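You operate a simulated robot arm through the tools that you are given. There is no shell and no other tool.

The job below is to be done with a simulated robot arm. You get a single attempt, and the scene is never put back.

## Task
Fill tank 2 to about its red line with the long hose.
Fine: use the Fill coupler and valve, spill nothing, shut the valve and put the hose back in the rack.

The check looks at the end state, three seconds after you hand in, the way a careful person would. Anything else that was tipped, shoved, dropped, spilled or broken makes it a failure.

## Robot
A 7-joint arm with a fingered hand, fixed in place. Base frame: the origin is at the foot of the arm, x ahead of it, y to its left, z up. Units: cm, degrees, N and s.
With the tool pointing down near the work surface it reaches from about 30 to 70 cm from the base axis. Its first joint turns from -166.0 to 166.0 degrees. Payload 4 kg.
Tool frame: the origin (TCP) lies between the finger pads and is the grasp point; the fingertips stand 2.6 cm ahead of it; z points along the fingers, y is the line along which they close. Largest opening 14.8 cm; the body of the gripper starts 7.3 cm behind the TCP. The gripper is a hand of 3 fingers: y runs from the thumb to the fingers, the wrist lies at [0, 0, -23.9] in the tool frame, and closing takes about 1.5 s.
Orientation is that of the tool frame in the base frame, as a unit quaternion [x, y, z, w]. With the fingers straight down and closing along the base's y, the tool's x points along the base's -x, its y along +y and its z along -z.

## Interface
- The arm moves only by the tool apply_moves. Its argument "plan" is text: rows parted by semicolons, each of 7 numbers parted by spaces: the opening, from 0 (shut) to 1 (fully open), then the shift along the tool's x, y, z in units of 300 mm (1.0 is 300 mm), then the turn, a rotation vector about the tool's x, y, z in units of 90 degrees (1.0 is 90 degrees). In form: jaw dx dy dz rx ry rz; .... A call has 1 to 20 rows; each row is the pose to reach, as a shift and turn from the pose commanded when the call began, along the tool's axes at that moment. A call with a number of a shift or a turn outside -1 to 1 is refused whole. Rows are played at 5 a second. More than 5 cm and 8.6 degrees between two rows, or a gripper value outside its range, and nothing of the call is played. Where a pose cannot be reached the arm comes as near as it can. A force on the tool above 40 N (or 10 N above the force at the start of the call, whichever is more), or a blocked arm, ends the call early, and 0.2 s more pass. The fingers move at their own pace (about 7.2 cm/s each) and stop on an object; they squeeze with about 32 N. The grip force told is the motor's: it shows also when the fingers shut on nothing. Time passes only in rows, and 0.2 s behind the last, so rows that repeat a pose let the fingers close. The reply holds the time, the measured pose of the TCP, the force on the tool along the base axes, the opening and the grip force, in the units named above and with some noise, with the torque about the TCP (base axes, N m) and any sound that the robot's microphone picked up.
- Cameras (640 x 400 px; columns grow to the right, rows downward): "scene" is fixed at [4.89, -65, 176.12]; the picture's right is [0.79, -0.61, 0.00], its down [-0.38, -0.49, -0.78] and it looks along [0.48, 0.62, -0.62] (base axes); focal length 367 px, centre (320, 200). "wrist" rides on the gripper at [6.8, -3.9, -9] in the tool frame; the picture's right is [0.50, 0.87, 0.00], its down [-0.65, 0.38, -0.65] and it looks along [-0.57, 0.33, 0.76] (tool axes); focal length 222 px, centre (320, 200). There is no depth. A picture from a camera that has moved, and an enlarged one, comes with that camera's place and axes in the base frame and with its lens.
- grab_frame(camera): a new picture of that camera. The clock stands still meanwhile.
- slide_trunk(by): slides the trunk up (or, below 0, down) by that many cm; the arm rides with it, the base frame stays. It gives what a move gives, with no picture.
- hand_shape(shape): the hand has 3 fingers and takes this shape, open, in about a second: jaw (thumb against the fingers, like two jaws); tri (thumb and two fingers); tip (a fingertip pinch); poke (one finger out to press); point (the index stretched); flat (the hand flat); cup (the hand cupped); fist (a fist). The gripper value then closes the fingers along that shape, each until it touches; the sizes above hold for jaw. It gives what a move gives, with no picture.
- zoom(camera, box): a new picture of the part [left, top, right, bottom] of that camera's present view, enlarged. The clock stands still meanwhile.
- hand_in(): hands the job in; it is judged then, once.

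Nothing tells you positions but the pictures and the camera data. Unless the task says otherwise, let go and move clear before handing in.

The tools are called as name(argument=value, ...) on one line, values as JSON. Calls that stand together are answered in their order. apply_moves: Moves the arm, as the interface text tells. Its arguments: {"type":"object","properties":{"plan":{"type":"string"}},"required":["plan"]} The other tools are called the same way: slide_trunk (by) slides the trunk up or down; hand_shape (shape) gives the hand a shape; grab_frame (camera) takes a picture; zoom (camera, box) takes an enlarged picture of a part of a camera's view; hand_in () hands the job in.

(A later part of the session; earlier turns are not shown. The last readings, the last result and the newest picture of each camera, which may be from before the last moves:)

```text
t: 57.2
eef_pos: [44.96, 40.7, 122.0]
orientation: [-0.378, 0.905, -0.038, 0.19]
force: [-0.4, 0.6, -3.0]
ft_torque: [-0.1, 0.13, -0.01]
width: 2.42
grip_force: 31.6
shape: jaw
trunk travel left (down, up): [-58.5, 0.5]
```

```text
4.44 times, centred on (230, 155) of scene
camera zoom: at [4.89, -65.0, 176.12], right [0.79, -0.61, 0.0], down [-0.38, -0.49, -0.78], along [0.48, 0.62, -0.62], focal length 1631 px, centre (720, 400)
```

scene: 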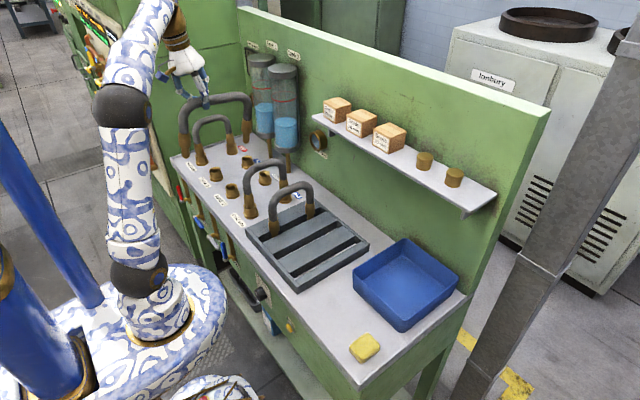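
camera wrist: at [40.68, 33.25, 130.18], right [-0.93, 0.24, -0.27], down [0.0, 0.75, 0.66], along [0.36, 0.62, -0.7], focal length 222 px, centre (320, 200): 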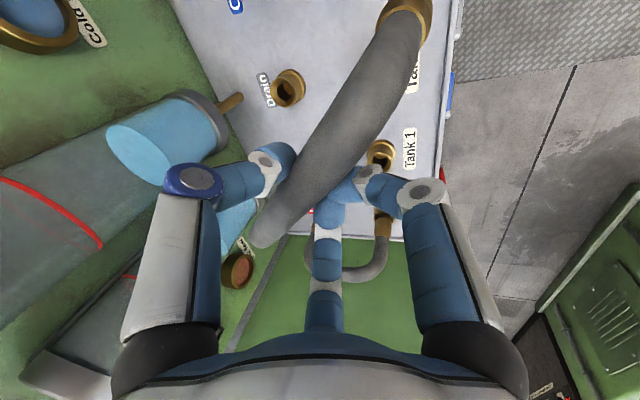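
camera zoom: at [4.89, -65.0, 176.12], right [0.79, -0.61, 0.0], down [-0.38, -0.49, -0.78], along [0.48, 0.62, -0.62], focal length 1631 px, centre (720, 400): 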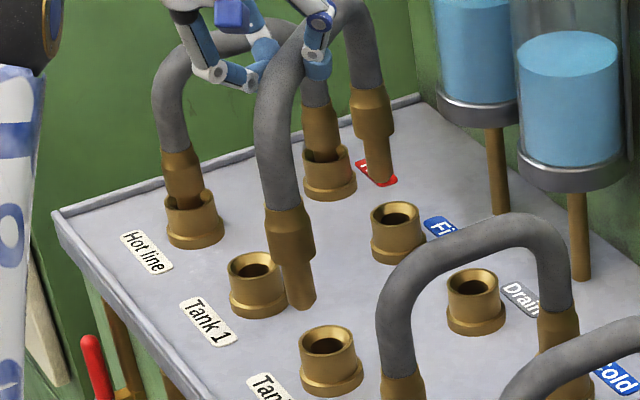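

The ends now look nearly vertical. I'll hold for a second and compare to see whether it creeps.

apply_moves(plan="0 0 0 0 0 0 0; 0 0 0 0 0 0 0; 0 0 0 0 0 0 0; 0 0 0 0 0 0 0; 0 0 0 0 0 0 0; 0 0 0 0 0 0 0; 0 0 0 0 0 0 0; 0 0 0 0 0 0 0")

zoom(camera="scene", box=[190, 110, 270, 200])

grab_frame(camera="wrist")

```text
t: 59.0
eef_pos: [44.87, 40.59, 121.95]
orientation: [-0.378, 0.905, -0.039, 0.19]
force: [-0.7, -0.4, -2.5]
ft_torque: [-0.07, 0.12, -0.02]
width: 2.42
grip_force: 32.0
shape: jaw
trunk travel left (down, up): [-58.5, 0.5]
```

```text
4.44 times, centred on (230, 155) of scene
camera zoom: at [4.89, -65.0, 176.12], right [0.79, -0.61, 0.0], down [-0.38, -0.49, -0.78], along [0.48, 0.62, -0.62], focal length 1631 px, centre (720, 400)
```

zoom: 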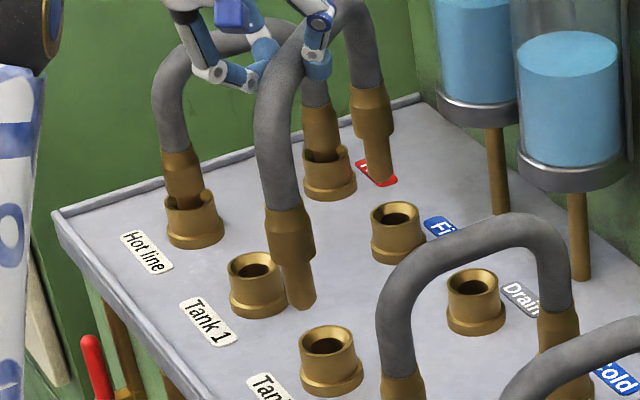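

```text
taken
camera wrist: at [39.91, 32.4, 128.94], right [-0.9, 0.27, -0.34], down [-0.08, 0.68, 0.73], along [0.43, 0.68, -0.59], focal length 222 px, centre (320, 200)
```

wrist: 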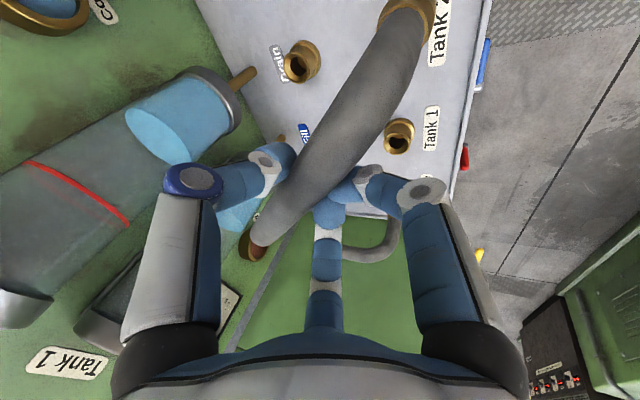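

It's stable now. From pixel comparison the hose needs about (3.4, 5.2) cm of shift and 1.5° more heading. I'll do that and descend so the tips sit about 2–3 cm above the rims.

apply_moves(plan="0 -0.03 0.018 0.04 -0.001 -0.001 -0.003; 0 -0.065 0.038 0.09 -0.002 -0.0016 -0.007; 0 -0.1 0.058 0.145 -0.0037 -0.0025 -0.011; 0 -0.13 0.076 0.19 -0.0046 -0.0032 -0.0138; 0 -0.1413 0.0829 0.2091 -0.0052 -0.0036 -0.0154; 0 -0.1413 0.0829 0.2091 -0.0052 -0.0036 -0.0154")

zoom(camera="scene", box=[200, 110, 280, 200])

zoom(camera="scene", box=[215, 140, 265, 200])

```text
t: 60.4
eef_pos: [48.5, 45.7, 116.96]
orientation: [-0.39, 0.9, -0.036, 0.191]
force: [-0.5, 0.1, -2.9]
ft_torque: [-0.05, 0.1, 0.02]
width: 2.44
grip_force: 31.6
shape: jaw
trunk travel left (down, up): [-58.5, 0.5]
```

```text
4.44 times, centred on (240, 155) of scene
camera zoom: at [4.89, -65.0, 176.12], right [0.79, -0.61, 0.0], down [-0.38, -0.49, -0.78], along [0.48, 0.62, -0.62], focal length 1631 px, centre (676, 400)
```

zoom: 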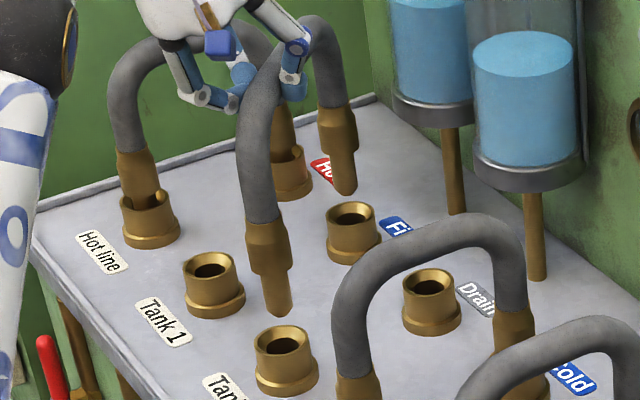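

```text
6.67 times, centred on (240, 170) of scene
camera zoom: at [4.89, -65.0, 176.12], right [0.79, -0.61, 0.0], down [-0.38, -0.49, -0.78], along [0.48, 0.62, -0.62], focal length 2446 px, centre (853, 400)
```

zoom: 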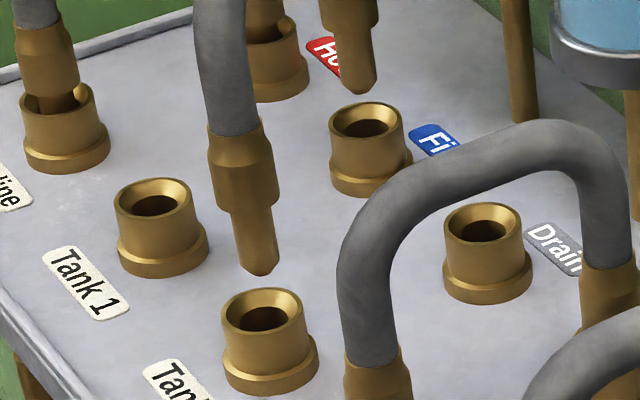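

The back tip is right above Fill. The front tip needs about 0.4 cm sideways, so I'll correct the heading slightly and lower 2 cm.

apply_moves(plan="0 0.008 0.009 0.02 0.0014 0.001 0.004; 0 0.015 0.017 0.04 0.0028 0.002 0.008; 0 0.0204 0.0239 0.0596 0.0042 0.0029 0.0123; 0 0.0204 0.0239 0.0596 0.0042 0.0029 0.0123")

zoom(camera="scene", box=[215, 140, 265, 200])

```text
t: 61.4
eef_pos: [48.32, 46.18, 114.96]
orientation: [-0.38, 0.904, -0.038, 0.19]
force: [0.2, 0.2, -2.7]
ft_torque: [-0.07, 0.1, -0.04]
width: 2.42
grip_force: 31.8
shape: jaw
trunk travel left (down, up): [-58.5, 0.5]
```

```text
6.67 times, centred on (240, 170) of scene
camera zoom: at [4.89, -65.0, 176.12], right [0.79, -0.61, 0.0], down [-0.38, -0.49, -0.78], along [0.48, 0.62, -0.62], focal length 2446 px, centre (853, 400)
```

zoom: 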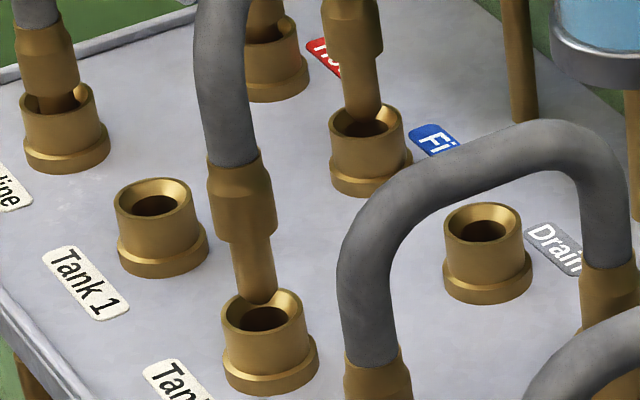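

Both tips are now centred just above their cups. I'll lower another 1 cm and watch the force.

apply_moves(plan="0 0.005 0.0036 0.0154 0 0 0; 0 0.0105 0.0071 0.0308 0 0 0; 0 0.0105 0.0071 0.0308 0 0 0")

zoom(camera="scene", box=[215, 140, 265, 200])

```text
t: 62.2
eef_pos: [48.31, 46.03, 113.95]
orientation: [-0.379, 0.905, -0.039, 0.191]
force: [0.3, -0.4, -3.0]
ft_torque: [-0.05, 0.1, -0.02]
width: 2.43
grip_force: 31.8
shape: jaw
trunk travel left (down, up): [-58.5, 0.5]
```

```text
6.67 times, centred on (240, 170) of scene
camera zoom: at [4.89, -65.0, 176.12], right [0.79, -0.61, 0.0], down [-0.38, -0.49, -0.78], along [0.48, 0.62, -0.62], focal length 2446 px, centre (853, 400)
```

zoom: 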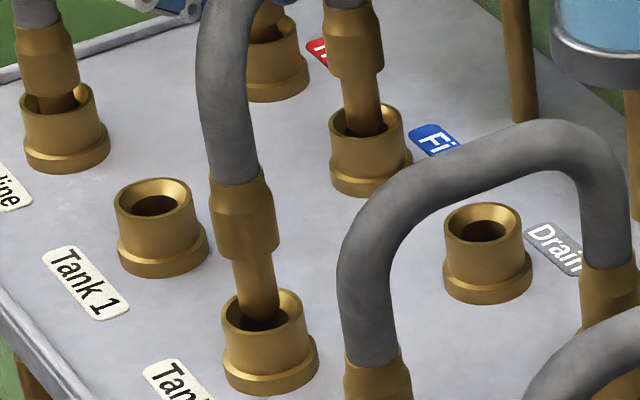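

Both tips are at rim level and centred in their cups. I'll continue slowly downward.

apply_moves(plan="0 0.004 0.0025 0.011 0 0 0; 0 0.008 0.005 0.022 0 0 0; 0 0.0105 0.0071 0.0308 0 0 0; 0 0.0105 0.0071 0.0308 0 0 0")

zoom(camera="scene", box=[215, 140, 265, 200])

```text
t: 63.2
eef_pos: [48.18, 45.96, 113.0]
orientation: [-0.379, 0.905, -0.038, 0.191]
force: [-0.1, -0.7, -2.2]
ft_torque: [-0.09, 0.11, -0.02]
width: 2.43
grip_force: 32.1
shape: jaw
trunk travel left (down, up): [-58.5, 0.5]
```

```text
6.67 times, centred on (240, 170) of scene
camera zoom: at [4.89, -65.0, 176.12], right [0.79, -0.61, 0.0], down [-0.38, -0.49, -0.78], along [0.48, 0.62, -0.62], focal length 2446 px, centre (853, 400)
```

zoom: 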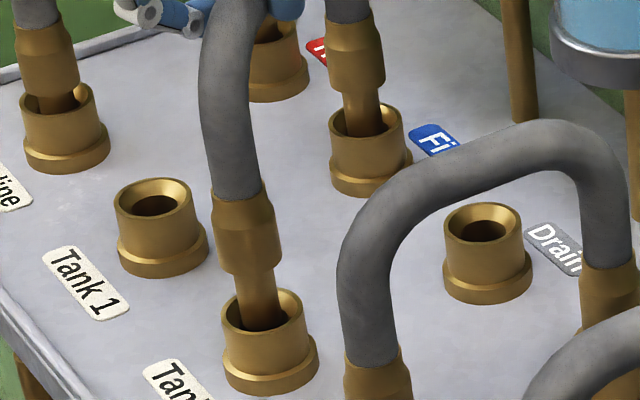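

apply_moves(plan="0 0.004 0.0025 0.011 0 0 0; 0 0.008 0.005 0.022 0 0 0; 0 0.0105 0.0071 0.0308 0 0 0; 0 0.0105 0.0071 0.0308 0 0 0")

zoom(camera="scene", box=[215, 140, 265, 200])

```text
t: 64.2
eef_pos: [48.13, 46.03, 111.86]
orientation: [-0.38, 0.905, -0.038, 0.19]
force: [-0.6, 0.1, -2.6]
ft_torque: [-0.1, 0.12, -0.02]
width: 2.43
grip_force: 31.8
shape: jaw
trunk travel left (down, up): [-58.5, 0.5]
```

```text
6.67 times, centred on (240, 170) of scene
camera zoom: at [4.89, -65.0, 176.12], right [0.79, -0.61, 0.0], down [-0.38, -0.49, -0.78], along [0.48, 0.62, -0.62], focal length 2446 px, centre (853, 400)
```

zoom: 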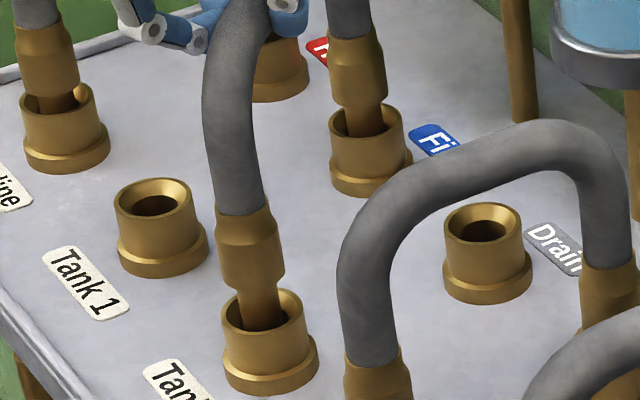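

apply_moves(plan="0 0.003 0.0018 0.0077 0 0 0; 0 0.006 0.0036 0.0154 0 0 0; 0 0.0084 0.0057 0.0246 0 0 0; 0 0.0084 0.0057 0.0246 0 0 0")

zoom(camera="scene", box=[215, 140, 265, 200])

```text
t: 65.2
eef_pos: [48.21, 46.12, 111.09]
orientation: [-0.38, 0.905, -0.038, 0.19]
force: [-1.5, -1.3, -0.7]
ft_torque: [-0.07, 0.08, 0.0]
width: 2.43
grip_force: 32.2
shape: jaw
trunk travel left (down, up): [-58.5, 0.5]
```

```text
6.67 times, centred on (240, 170) of scene
camera zoom: at [4.89, -65.0, 176.12], right [0.79, -0.61, 0.0], down [-0.38, -0.49, -0.78], along [0.48, 0.62, -0.62], focal length 2446 px, centre (853, 400)
```

zoom: 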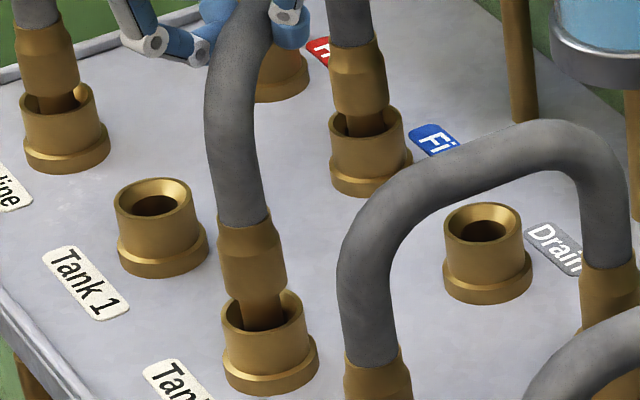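

Contact is beginning and the hose is almost seated. A small further push down.

apply_moves(plan="0 0.0021 0.0014 0.0062 0 0 0; 0 0.0042 0.0028 0.0123 0 0 0; 0 0.0042 0.0028 0.0123 0 0 0")

zoom(camera="scene", box=[185, 120, 265, 200])

```text
t: 66.0
eef_pos: [48.0, 45.94, 110.96]
orientation: [-0.379, 0.905, -0.038, 0.191]
force: [-5.2, -5.9, 6.7]
ft_torque: [-0.18, 0.05, -0.09]
width: 2.45
grip_force: 32.3
shape: jaw
trunk travel left (down, up): [-58.5, 0.5]
```

```text
5.00 times, centred on (225, 160) of scene
camera zoom: at [4.89, -65.0, 176.12], right [0.79, -0.61, 0.0], down [-0.38, -0.49, -0.78], along [0.48, 0.62, -0.62], focal length 1835 px, centre (795, 400)
```

zoom: 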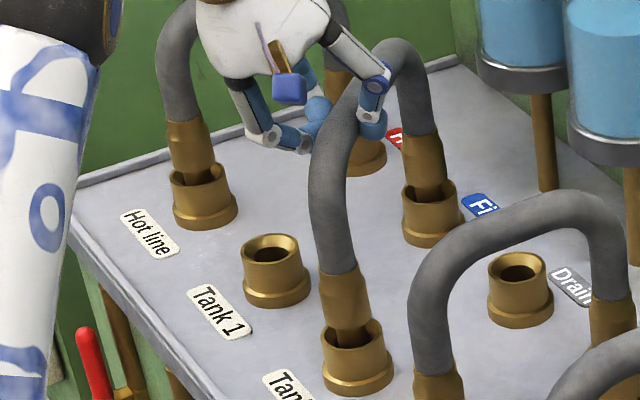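

zoom(camera="scene", box=[240, 170, 270, 205])

zoom(camera="scene", box=[200, 135, 260, 205])

zoom(camera="scene", box=[180, 130, 220, 180])

grab_frame(camera="wrist")

```text
11.43 times, centred on (255, 188) of scene
camera zoom: at [4.89, -65.0, 176.12], right [0.79, -0.61, 0.0], down [-0.38, -0.49, -0.78], along [0.48, 0.62, -0.62], focal length 4194 px, centre (1063, 343)
```

zoom: 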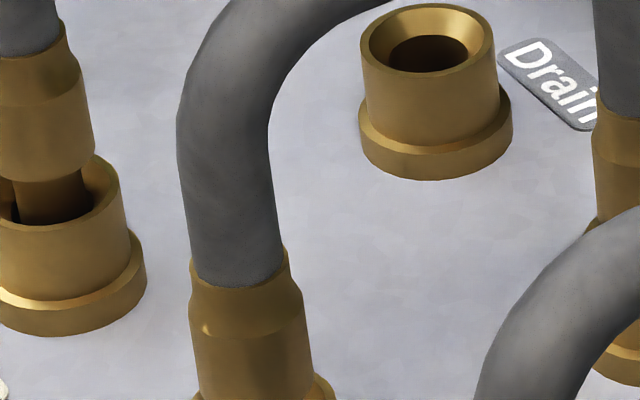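

```text
5.71 times, centred on (230, 170) of scene
camera zoom: at [4.89, -65.0, 176.12], right [0.79, -0.61, 0.0], down [-0.38, -0.49, -0.78], along [0.48, 0.62, -0.62], focal length 2097 px, centre (834, 371)
```

zoom: 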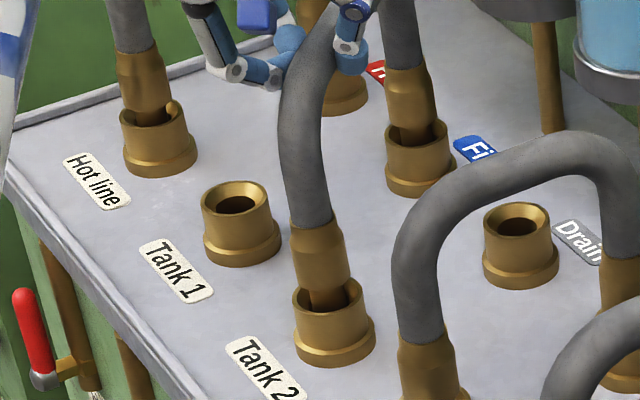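

```text
8.00 times, centred on (200, 155) of scene
camera zoom: at [4.89, -65.0, 176.12], right [0.79, -0.61, 0.0], down [-0.38, -0.49, -0.78], along [0.48, 0.62, -0.62], focal length 2936 px, centre (1280, 560)
```

zoom: 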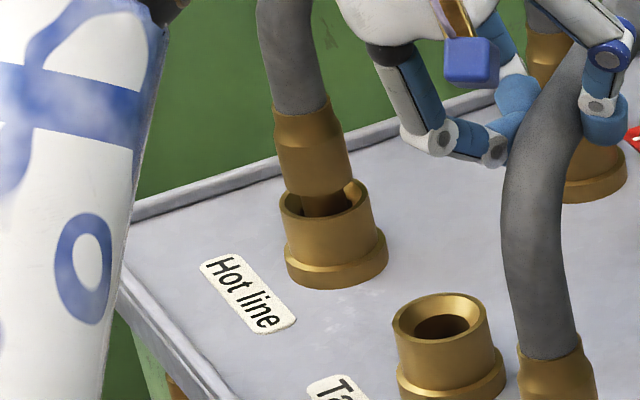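

```text
taken
camera wrist: at [43.03, 37.63, 117.87], right [-0.9, 0.26, -0.34], down [-0.08, 0.68, 0.73], along [0.43, 0.69, -0.59], focal length 222 px, centre (320, 200)
```

wrist: 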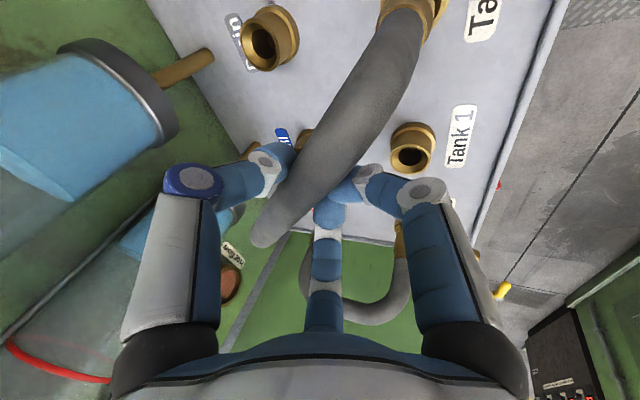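

The collars sit in the cups just like the plugged Hot line hose, so the hose looks seated. I'll open the fingers and see whether it stays.

apply_moves(plan="0.22 0 0 0 0 0 0; 0.3 0 0 0 0 0 0; 0.4 0 0 0 0 0 0; 0.5 0 0 0 0 0 0; 0.55 0 0 0 0 0 0; 0.55 0 0 0 0 0 0; 0.55 0 0 0 0 0 0")

zoom(camera="scene", box=[185, 120, 265, 200])

grab_frame(camera="wrist")

```text
t: 67.6
eef_pos: [48.0, 45.98, 110.86]
orientation: [-0.379, 0.905, -0.038, 0.191]
force: [0.0, -0.8, 0.5]
ft_torque: [0.0, 0.02, 0.01]
width: 8.09
grip_force: 0.0
shape: jaw
trunk travel left (down, up): [-58.5, 0.5]
```

```text
5.00 times, centred on (225, 160) of scene
camera zoom: at [4.89, -65.0, 176.12], right [0.79, -0.61, 0.0], down [-0.38, -0.49, -0.78], along [0.48, 0.62, -0.62], focal length 1835 px, centre (795, 400)
```

zoom: 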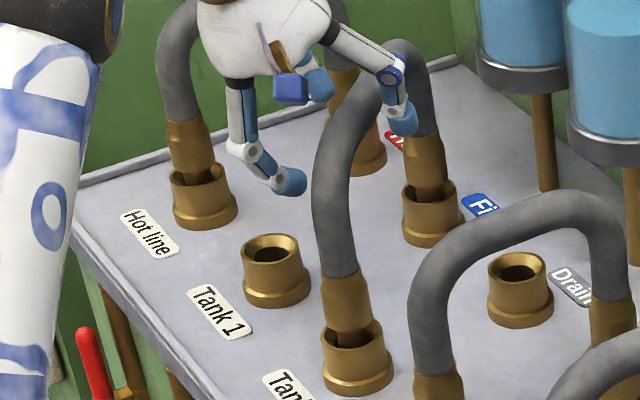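

```text
taken
camera wrist: at [43.13, 37.74, 117.78], right [-0.9, 0.26, -0.34], down [-0.08, 0.68, 0.73], along [0.42, 0.69, -0.59], focal length 222 px, centre (320, 200)
```

wrist: 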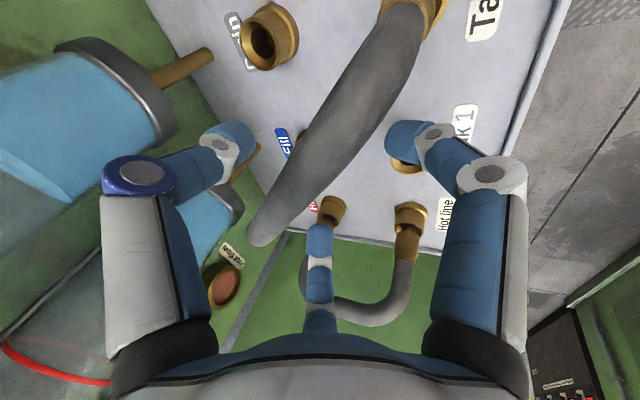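

The hose stays up in both couplers. I'll back the hand out along its own axis.

apply_moves(plan="0.55 0 0 -0.04 0 0 0; 0.55 0 0 -0.1 0 0 0; 0.55 0 0 -0.17 0 0 0; 0.55 0 0 -0.25 0 0 0; 0.55 0 0 -0.33 0 0 0; 0.55 0 0 -0.38 0 0 0; 0.55 0 0 -0.38 0 0 0")

zoom(camera="scene", box=[180, 90, 290, 210])

grab_frame(camera="wrist")

```text
t: 69.2
eef_pos: [43.99, 45.11, 121.29]
orientation: [-0.38, 0.905, -0.038, 0.19]
force: [-0.4, 0.9, 0.2]
ft_torque: [-0.02, -0.01, 0.0]
width: 8.09
grip_force: 0.0
shape: jaw
trunk travel left (down, up): [-58.5, 0.5]
```

```text
3.33 times, centred on (235, 150) of scene
camera zoom: at [4.89, -65.0, 176.12], right [0.79, -0.61, 0.0], down [-0.38, -0.49, -0.78], along [0.48, 0.62, -0.62], focal length 1223 px, centre (603, 367)
```

zoom: 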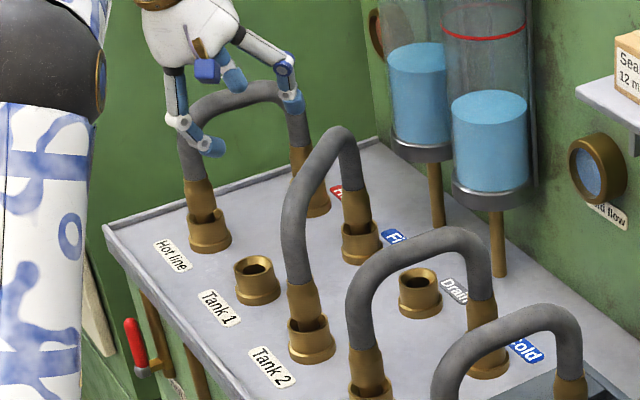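

```text
taken
camera wrist: at [38.97, 36.84, 128.31], right [-0.9, 0.26, -0.34], down [-0.08, 0.68, 0.73], along [0.42, 0.69, -0.59], focal length 222 px, centre (320, 200)
```

wrist: 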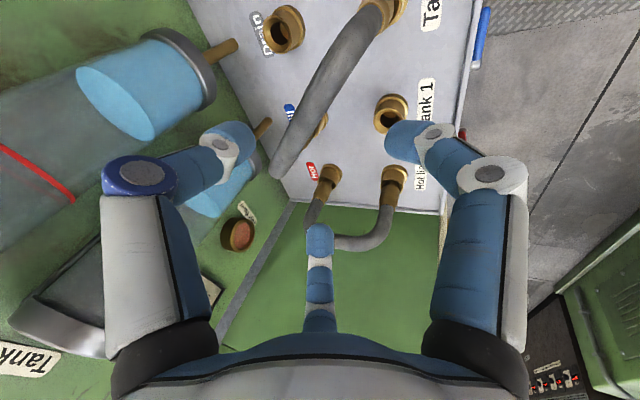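

The long hose now bridges Tank 2 and Fill. Next is the Fill valve, whose lever runs from a hub near (32.2, 54.7, 78) to a tip near (32.4, 47.3, 78). I'll back away from the bench first.

apply_moves(plan="0.55 0.03 0.015 -0.024 0 0 0; 0.55 0.09 0.045 -0.072 0 0 0; 0.55 0.16 0.08 -0.128 0 0 0; 0.55 0.23 0.116 -0.185 0 0 0; 0.55 0.3 0.151 -0.241 0 0 0; 0.55 0.36 0.182 -0.289 0 0 0; 0.55 0.4 0.202 -0.321 0 0 0; 0.55 0.4163 0.21 -0.3343 0 0 0; 0.55 0.4163 0.21 -0.3343 0 0 0")

grab_frame(camera="scene")

grab_frame(camera="wrist")

```text
t: 71.2
eef_pos: [27.76, 40.23, 125.4]
orientation: [-0.38, 0.904, -0.038, 0.191]
force: [0.6, 0.1, -0.5]
ft_torque: [0.02, -0.01, 0.04]
width: 8.07
grip_force: 0.0
shape: jaw
trunk travel left (down, up): [-58.5, 0.5]
```

```text
taken
```

scene: 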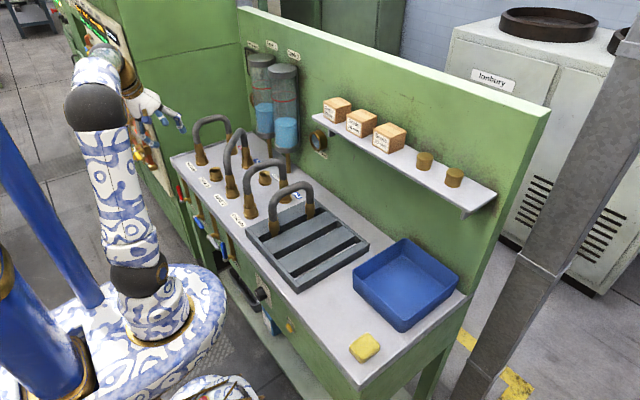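

```text
taken
camera wrist: at [22.89, 31.83, 132.26], right [-0.9, 0.26, -0.34], down [-0.08, 0.68, 0.73], along [0.42, 0.69, -0.59], focal length 222 px, centre (320, 200)
```

wrist: 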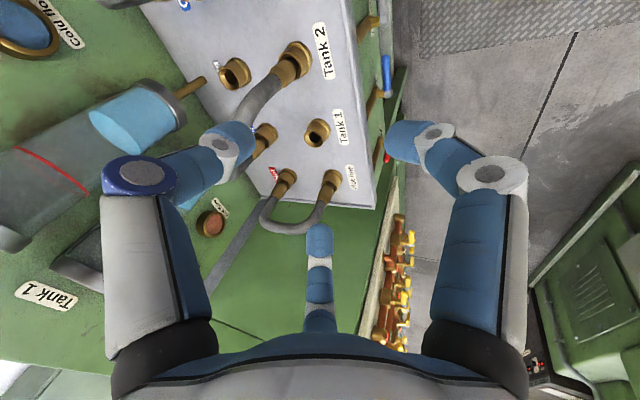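

I'm clear of the bench. I'll set the hand to a single-finger pushing shape and look at it.

hand_shape(shape="poke")

grab_frame(camera="wrist")

zoom(camera="scene", box=[110, 60, 210, 160])

```text
t: 72.1
eef_pos: [27.99, 40.1, 125.4]
orientation: [-0.38, 0.904, -0.037, 0.19]
force: [0.0, 0.2, -0.5]
ft_torque: [0.0, 0.05, -0.05]
width: 0.0
grip_force: 0.1
shape: poke
trunk travel left (down, up): [-58.5, 0.5]
```

```text
taken
camera wrist: at [22.9, 31.84, 132.25], right [-0.9, 0.26, -0.34], down [-0.08, 0.68, 0.73], along [0.42, 0.69, -0.59], focal length 222 px, centre (320, 200)
```

wrist: 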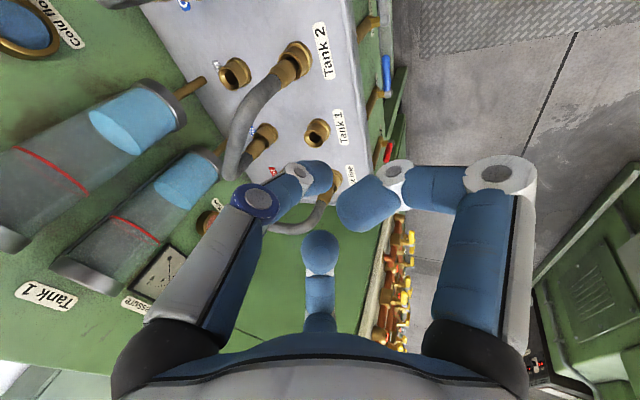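

```text
4.00 times, centred on (160, 110) of scene
camera zoom: at [4.89, -65.0, 176.12], right [0.79, -0.61, 0.0], down [-0.38, -0.49, -0.78], along [0.48, 0.62, -0.62], focal length 1468 px, centre (960, 560)
```

zoom: 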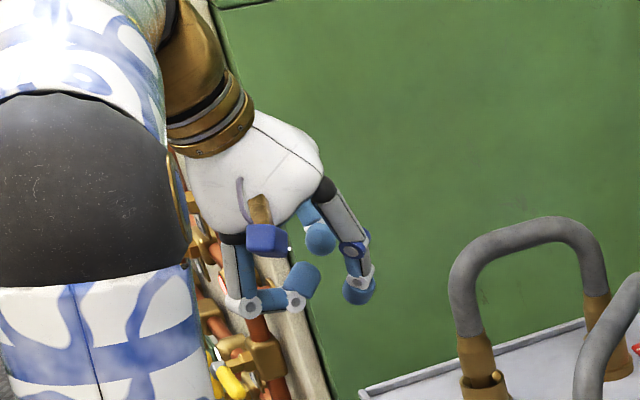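

In this shape one fingertip sits on the tool axis about 2.6 cm ahead of the grasp point, which suits the lever. I'll turn the tool to point horizontally at the bench front.

apply_moves(plan="0 0 0 0 0.02 -0.042 0.024; 0 0 0 0 0.05 -0.105 0.061; 0 0 0 0 0.082 -0.172 0.1; 0 0 0 0 0.115 -0.242 0.141; 0 0 0 0 0.148 -0.312 0.182; 0 0 0 0 0.182 -0.382 0.223; 0 0 0 0 0.215 -0.452 0.264; 0 0 0 0 0.248 -0.522 0.305; 0 0 0 0 0.28 -0.59 0.344; 0 0 0 0 0.308 -0.648 0.378; 0 0 0 0 0.325 -0.684 0.399; 0 0 0 0 0.331 -0.696 0.406; 0 0 0 0 0.331 -0.696 0.406")

grab_frame(camera="scene")

grab_frame(camera="wrist")

```text
t: 74.9
eef_pos: [27.96, 40.11, 125.33]
orientation: [0.0, 0.707, 0.0, 0.707]
force: [0.4, -1.0, 0.0]
ft_torque: [0.0, 0.01, -0.02]
width: 0.0
grip_force: 32.5
shape: jaw
trunk travel left (down, up): [-58.5, 0.5]
```

```text
taken
```

scene: 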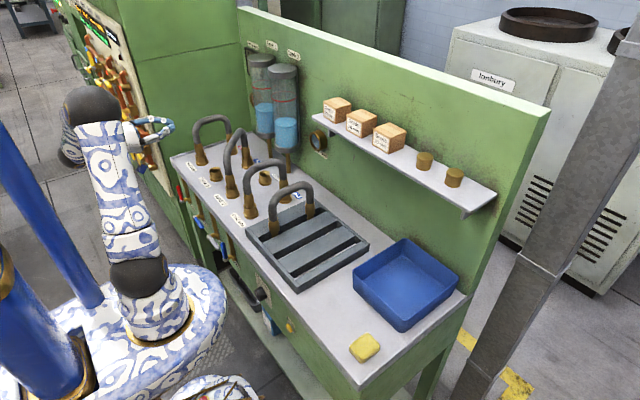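

```text
taken
camera wrist: at [18.98, 36.07, 118.45], right [0.0, 0.87, -0.5], down [-0.65, 0.38, 0.66], along [0.76, 0.33, 0.57], focal length 222 px, centre (320, 200)
```

wrist: 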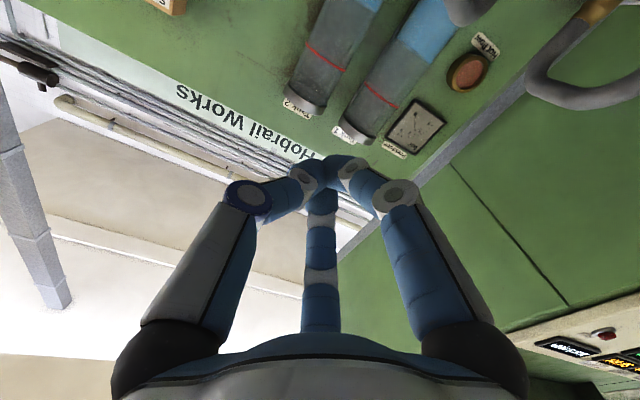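

Value 0 closed the fingers back into the jaw shape. I'll set the single-finger shape again and keep the opening at 1 from now on.

hand_shape(shape="poke")

grab_frame(camera="wrist")

zoom(camera="scene", box=[50, 70, 210, 230])

```text
t: 75.8
eef_pos: [27.89, 40.07, 125.43]
orientation: [0.0, 0.707, 0.0, 0.707]
force: [-0.7, -0.9, -0.6]
ft_torque: [-0.02, -0.01, -0.03]
width: 0.0
grip_force: 0.1
shape: poke
trunk travel left (down, up): [-58.5, 0.5]
```

```text
taken
camera wrist: at [18.97, 36.07, 118.45], right [0.0, 0.87, -0.5], down [-0.65, 0.38, 0.66], along [0.76, 0.33, 0.57], focal length 222 px, centre (320, 200)
```

wrist: 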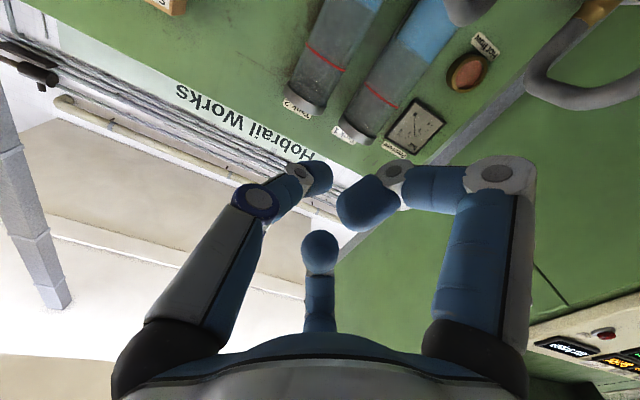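

```text
2.50 times, centred on (130, 150) of scene
camera zoom: at [4.89, -65.0, 176.12], right [0.79, -0.61, 0.0], down [-0.38, -0.49, -0.78], along [0.48, 0.62, -0.62], focal length 918 px, centre (795, 325)
```

zoom: 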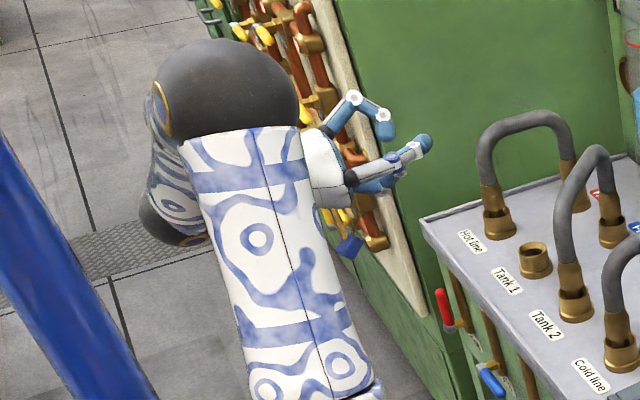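

The fingertip is set. I'll pull back from the bench first, then lower the trunk so the hand comes level with the valves.

apply_moves(plan="1 0 0.04 -0.05 0 0 0; 1 0 0.09 -0.12 0 0 0; 1 0 0.15 -0.19 0 0 0; 1 0 0.2 -0.25 0 0 0; 1 0 0.233 -0.28 0 0 0; 1 0 0.233 -0.297 0 0 0; 1 0 0.233 -0.297 0 0 0")

slide_trunk(by=-25)

grab_frame(camera="scene")

grab_frame(camera="wrist")

```text
t: 77.4
eef_pos: [19.0, 47.15, 125.38]
orientation: [-0.001, 0.708, 0.0, 0.707]
force: [-0.2, -0.2, 0.1]
ft_torque: [0.03, 0.0, 0.0]
width: 0.0
grip_force: 0.1
shape: poke
trunk travel left (down, up): [-58.5, 0.5]
```

```text
t: 80.0
eef_pos: [18.94, 47.06, 100.37]
orientation: [-0.001, 0.707, 0.001, 0.707]
force: [-0.4, 1.1, -0.2]
ft_torque: [0.0, 0.01, 0.01]
width: 0.0
grip_force: 0.0
shape: poke
trunk travel left (down, up): [-33.5, 25.5]
```

```text
taken
```

scene: 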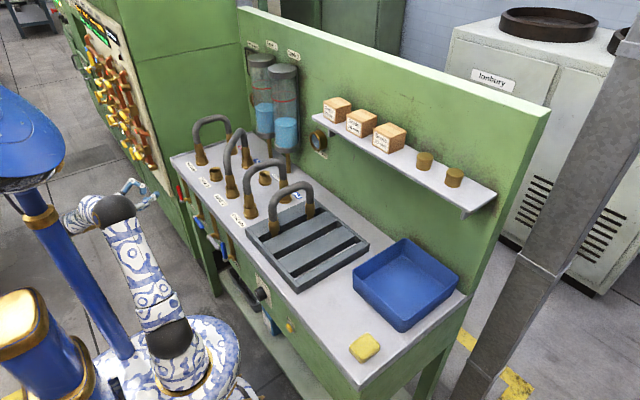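

```text
taken
camera wrist: at [10.07, 43.02, 93.48], right [0.0, 0.87, -0.5], down [-0.65, 0.38, 0.66], along [0.76, 0.33, 0.57], focal length 222 px, centre (320, 200)
```

wrist: 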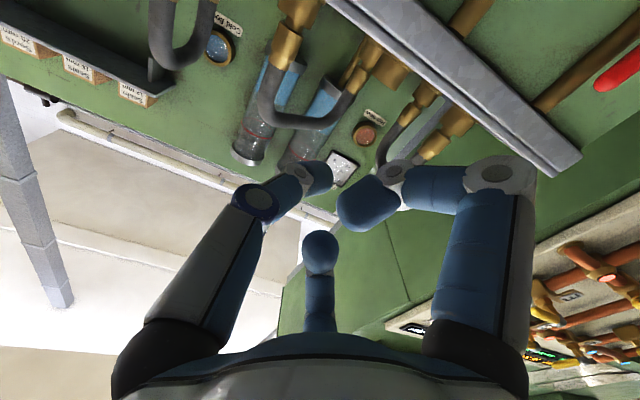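

The view is clear. I'll lower the trunk further so the fingertip sits just below lever height.

slide_trunk(by=-25)

grab_frame(camera="scene")

grab_frame(camera="wrist")

zoom(camera="scene", box=[110, 170, 270, 290])

```text
t: 82.6
eef_pos: [18.93, 47.03, 75.31]
orientation: [-0.002, 0.707, 0.001, 0.707]
force: [-0.3, 0.9, 0.3]
ft_torque: [-0.03, -0.03, 0.0]
width: 0.0
grip_force: 0.1
shape: poke
trunk travel left (down, up): [-8.5, 50.5]
```

```text
taken
```

scene: 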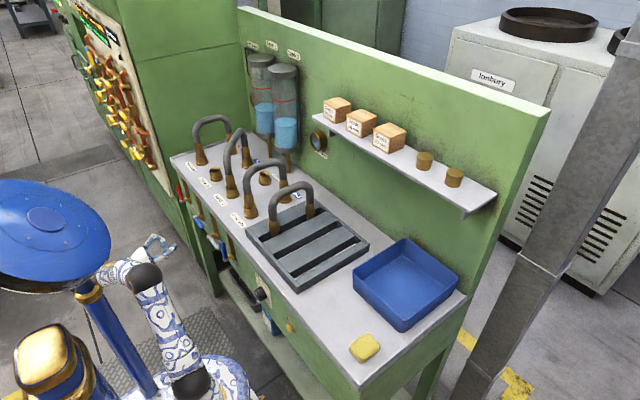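

```text
taken
camera wrist: at [10.07, 43.02, 68.48], right [0.0, 0.87, -0.5], down [-0.65, 0.38, 0.66], along [0.76, 0.33, 0.57], focal length 222 px, centre (320, 200)
```

wrist: 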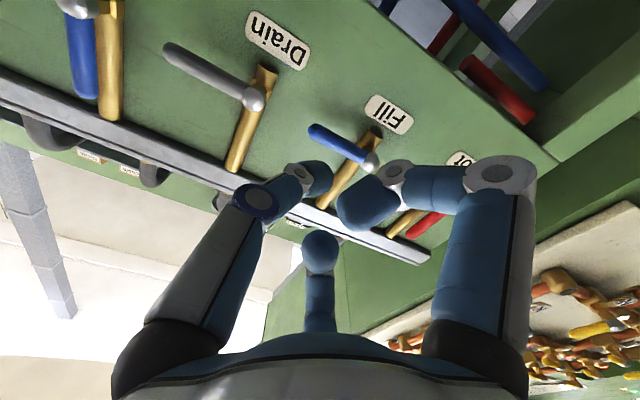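

```text
3.33 times, centred on (190, 230) of scene
camera zoom: at [4.89, -65.0, 176.12], right [0.79, -0.61, 0.0], down [-0.38, -0.49, -0.78], along [0.48, 0.62, -0.62], focal length 1223 px, centre (753, 100)
```

zoom: 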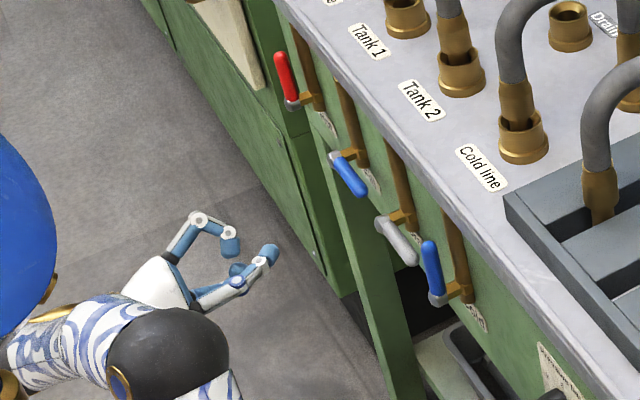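

The wrist camera sees the valves clearly from below. I'll zoom in for exact lever positions.

zoom(camera="wrist", box=[280, 80, 440, 200])

zoom(camera="scene", box=[120, 190, 230, 290])

```text
3.33 times, centred on (360, 140) of wrist
camera zoom: at [10.07, 43.02, 68.48], right [0.0, 0.87, -0.5], down [-0.65, 0.38, 0.66], along [0.76, 0.33, 0.57], focal length 740 px, centre (187, 400)
```

zoom: 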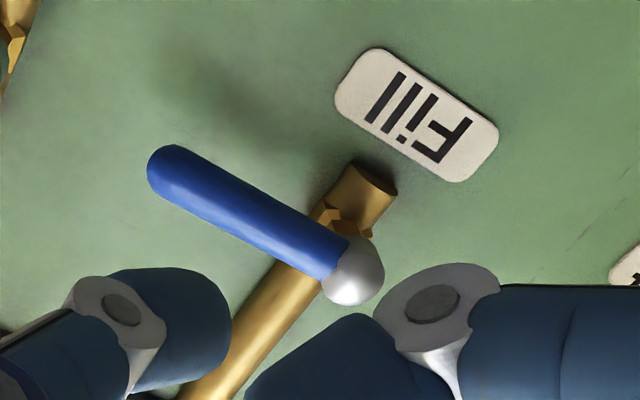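

```text
4.00 times, centred on (175, 240) of scene
camera zoom: at [4.89, -65.0, 176.12], right [0.79, -0.61, 0.0], down [-0.38, -0.49, -0.78], along [0.48, 0.62, -0.62], focal length 1468 px, centre (900, 40)
```

zoom: 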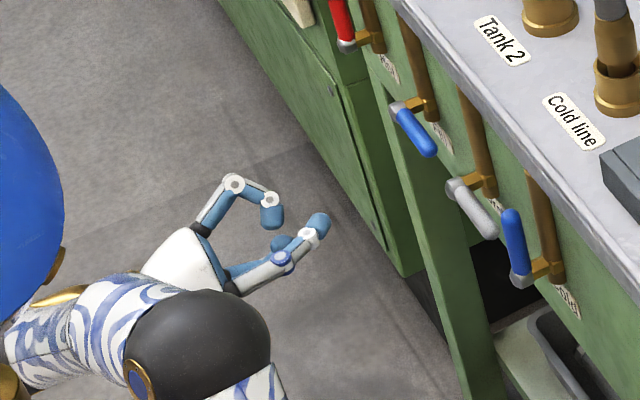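

The lever runs from its hub at (32.2, 54.6, 77.1) to its tip at y≈47.1, and it's level, so the valve is shut. I'll bring the fingertip just below and in front of the lever's outer end.

apply_moves(plan="1 0.02 0.03 0.02 0 0 0; 1 0.037 0.06 0.07 0 0 0; 1 0.037 0.06 0.13 0 0 0; 1 0.037 0.06 0.19 0 0 0; 1 0.037 0.06 0.24 0 0 0; 1 0.037 0.06 0.265 0 0 0; 1 0.037 0.06 0.265 0 0 0")

grab_frame(camera="wrist")

zoom(camera="scene", box=[140, 180, 250, 280])

```text
t: 84.2
eef_pos: [27.02, 48.81, 74.41]
orientation: [-0.001, 0.706, 0.001, 0.708]
force: [-0.3, -0.6, -0.7]
ft_torque: [0.01, -0.03, 0.01]
width: 0.0
grip_force: 0.1
shape: poke
trunk travel left (down, up): [-8.5, 50.5]
```

```text
taken
camera wrist: at [18.0, 44.79, 67.43], right [0.0, 0.87, -0.5], down [-0.65, 0.38, 0.66], along [0.76, 0.33, 0.57], focal length 222 px, centre (320, 200)
```

wrist: 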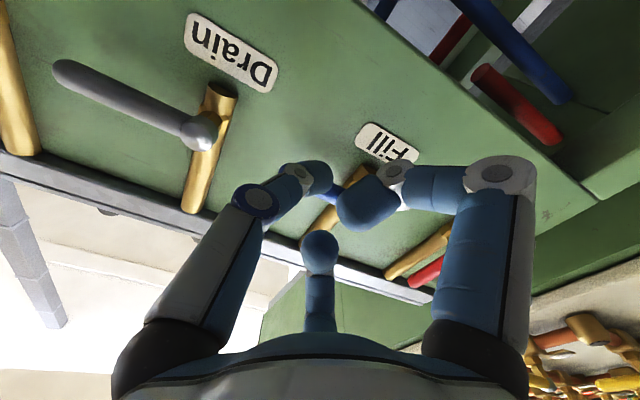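

```text
4.00 times, centred on (195, 230) of scene
camera zoom: at [4.89, -65.0, 176.12], right [0.79, -0.61, 0.0], down [-0.38, -0.49, -0.78], along [0.48, 0.62, -0.62], focal length 1468 px, centre (820, 80)
```

zoom: 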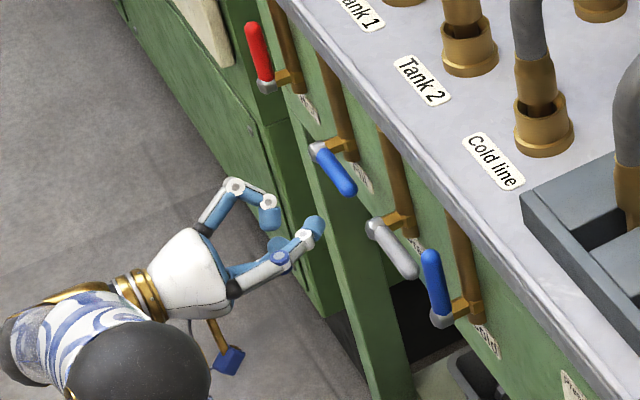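

apply_moves(plan="1 0 0 0.04 0 0 0; 1 0 0 0.08 0 0 0; 1 0 0 0.113 0 0 0; 1 -0.017 0 0.113 0 0 0; 1 -0.033 0 0.113 0 0 0; 1 -0.06 -0.004 0.113 0 0 0; 1 -0.085 -0.007 0.113 0 0 0; 1 -0.085 -0.007 0.113 0 0 0")

grab_frame(camera="wrist")

zoom(camera="scene", box=[150, 170, 240, 250])

```text
t: 86.0
eef_pos: [30.38, 48.76, 76.65]
orientation: [-0.001, 0.707, 0.001, 0.707]
force: [-0.8, 1.0, -2.0]
ft_torque: [0.0, 0.03, -0.02]
width: 0.0
grip_force: 0.0
shape: poke
trunk travel left (down, up): [-8.5, 50.5]
```

```text
taken
camera wrist: at [21.38, 44.66, 69.87], right [0.0, 0.87, -0.5], down [-0.65, 0.38, 0.66], along [0.76, 0.33, 0.57], focal length 222 px, centre (320, 200)
```

wrist: 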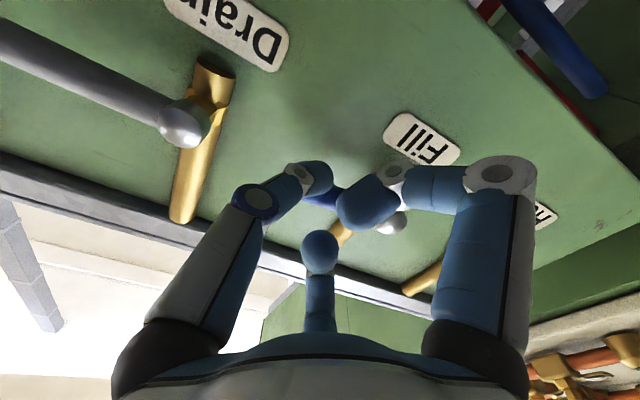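

```text
5.00 times, centred on (195, 210) of scene
camera zoom: at [4.89, -65.0, 176.12], right [0.79, -0.61, 0.0], down [-0.38, -0.49, -0.78], along [0.48, 0.62, -0.62], focal length 1835 px, centre (945, 150)
```

zoom: 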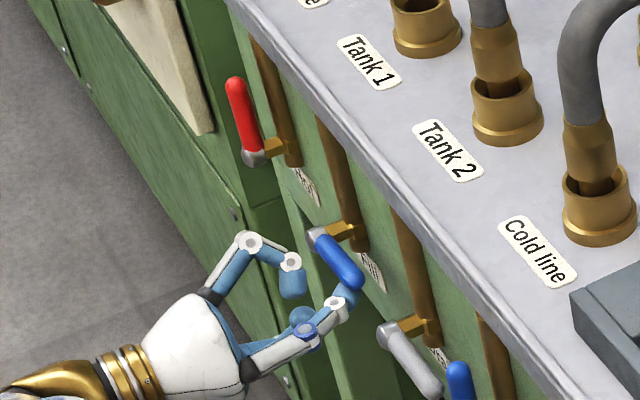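

The fingertip is under the lever end and just in contact. I'll lift along the lever's arc.

apply_moves(plan="1 -0.025 0.002 0 0 0 0; 1 -0.05 0.004 0 0 0 0; 1 -0.075 0.012 0 0 0 0; 1 -0.1 0.022 0 0 0 0; 1 -0.1 0.022 0 0 0 0")

zoom(camera="scene", box=[150, 170, 240, 250])

zoom(camera="scene", box=[230, 50, 320, 170])

```text
t: 87.2
eef_pos: [30.43, 49.28, 79.53]
orientation: [0.0, 0.707, 0.0, 0.707]
force: [-1.2, 0.4, -0.3]
ft_torque: [0.01, 0.03, 0.01]
width: 0.0
grip_force: 0.1
shape: poke
trunk travel left (down, up): [-8.5, 50.5]
```

```text
5.00 times, centred on (195, 210) of scene
camera zoom: at [4.89, -65.0, 176.12], right [0.79, -0.61, 0.0], down [-0.38, -0.49, -0.78], along [0.48, 0.62, -0.62], focal length 1835 px, centre (945, 150)
```

zoom: 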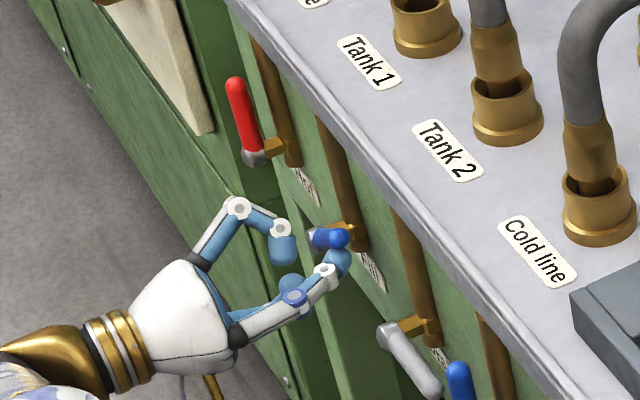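

```text
3.33 times, centred on (275, 110) of scene
camera zoom: at [4.89, -65.0, 176.12], right [0.79, -0.61, 0.0], down [-0.38, -0.49, -0.78], along [0.48, 0.62, -0.62], focal length 1223 px, centre (470, 500)
```

zoom: 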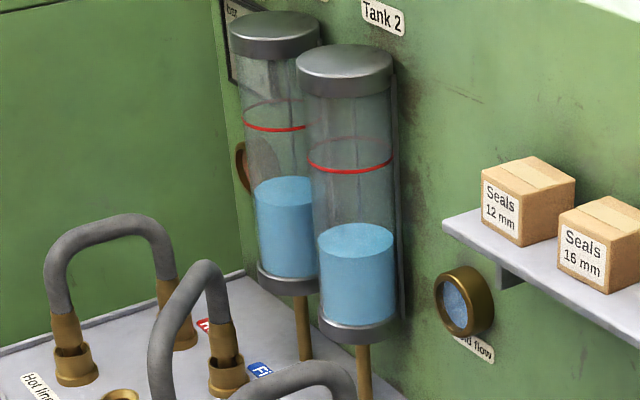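

The lever is about half open and the level hasn't visibly changed yet. I'll continue along the arc to fully open.

apply_moves(plan="1 -0.03 0.015 0 0 0 0; 1 -0.0537 0.03 0 0 0 0; 1 -0.074 0.05 0 0 0 0; 1 -0.087 0.07 0 0 0 0; 1 -0.1 0.095 0 0 0 0; 1 -0.109 0.117 0 0 0 0")

zoom(camera="scene", box=[150, 170, 240, 250])

zoom(camera="scene", box=[230, 50, 320, 170])

```text
t: 88.6
eef_pos: [30.34, 52.87, 83.21]
orientation: [-0.001, 0.707, 0.001, 0.707]
force: [0.6, -0.7, -0.7]
ft_torque: [0.02, 0.01, -0.01]
width: 0.0
grip_force: 0.0
shape: poke
trunk travel left (down, up): [-8.5, 50.5]
```

```text
5.00 times, centred on (195, 210) of scene
camera zoom: at [4.89, -65.0, 176.12], right [0.79, -0.61, 0.0], down [-0.38, -0.49, -0.78], along [0.48, 0.62, -0.62], focal length 1835 px, centre (945, 150)
```

zoom: 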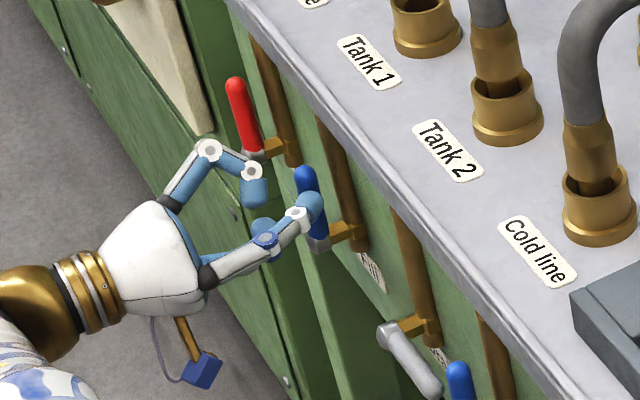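

```text
3.33 times, centred on (275, 110) of scene
camera zoom: at [4.89, -65.0, 176.12], right [0.79, -0.61, 0.0], down [-0.38, -0.49, -0.78], along [0.48, 0.62, -0.62], focal length 1223 px, centre (470, 500)
```

zoom: 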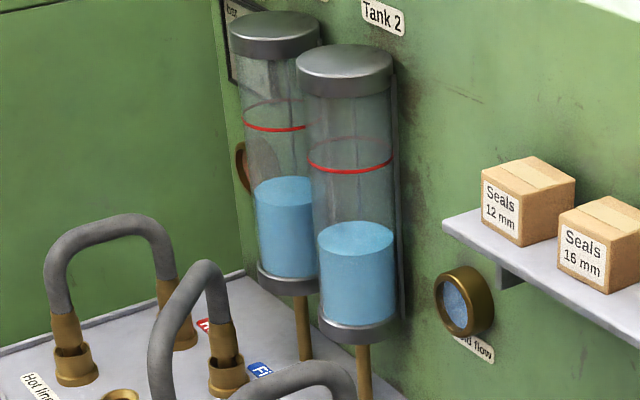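

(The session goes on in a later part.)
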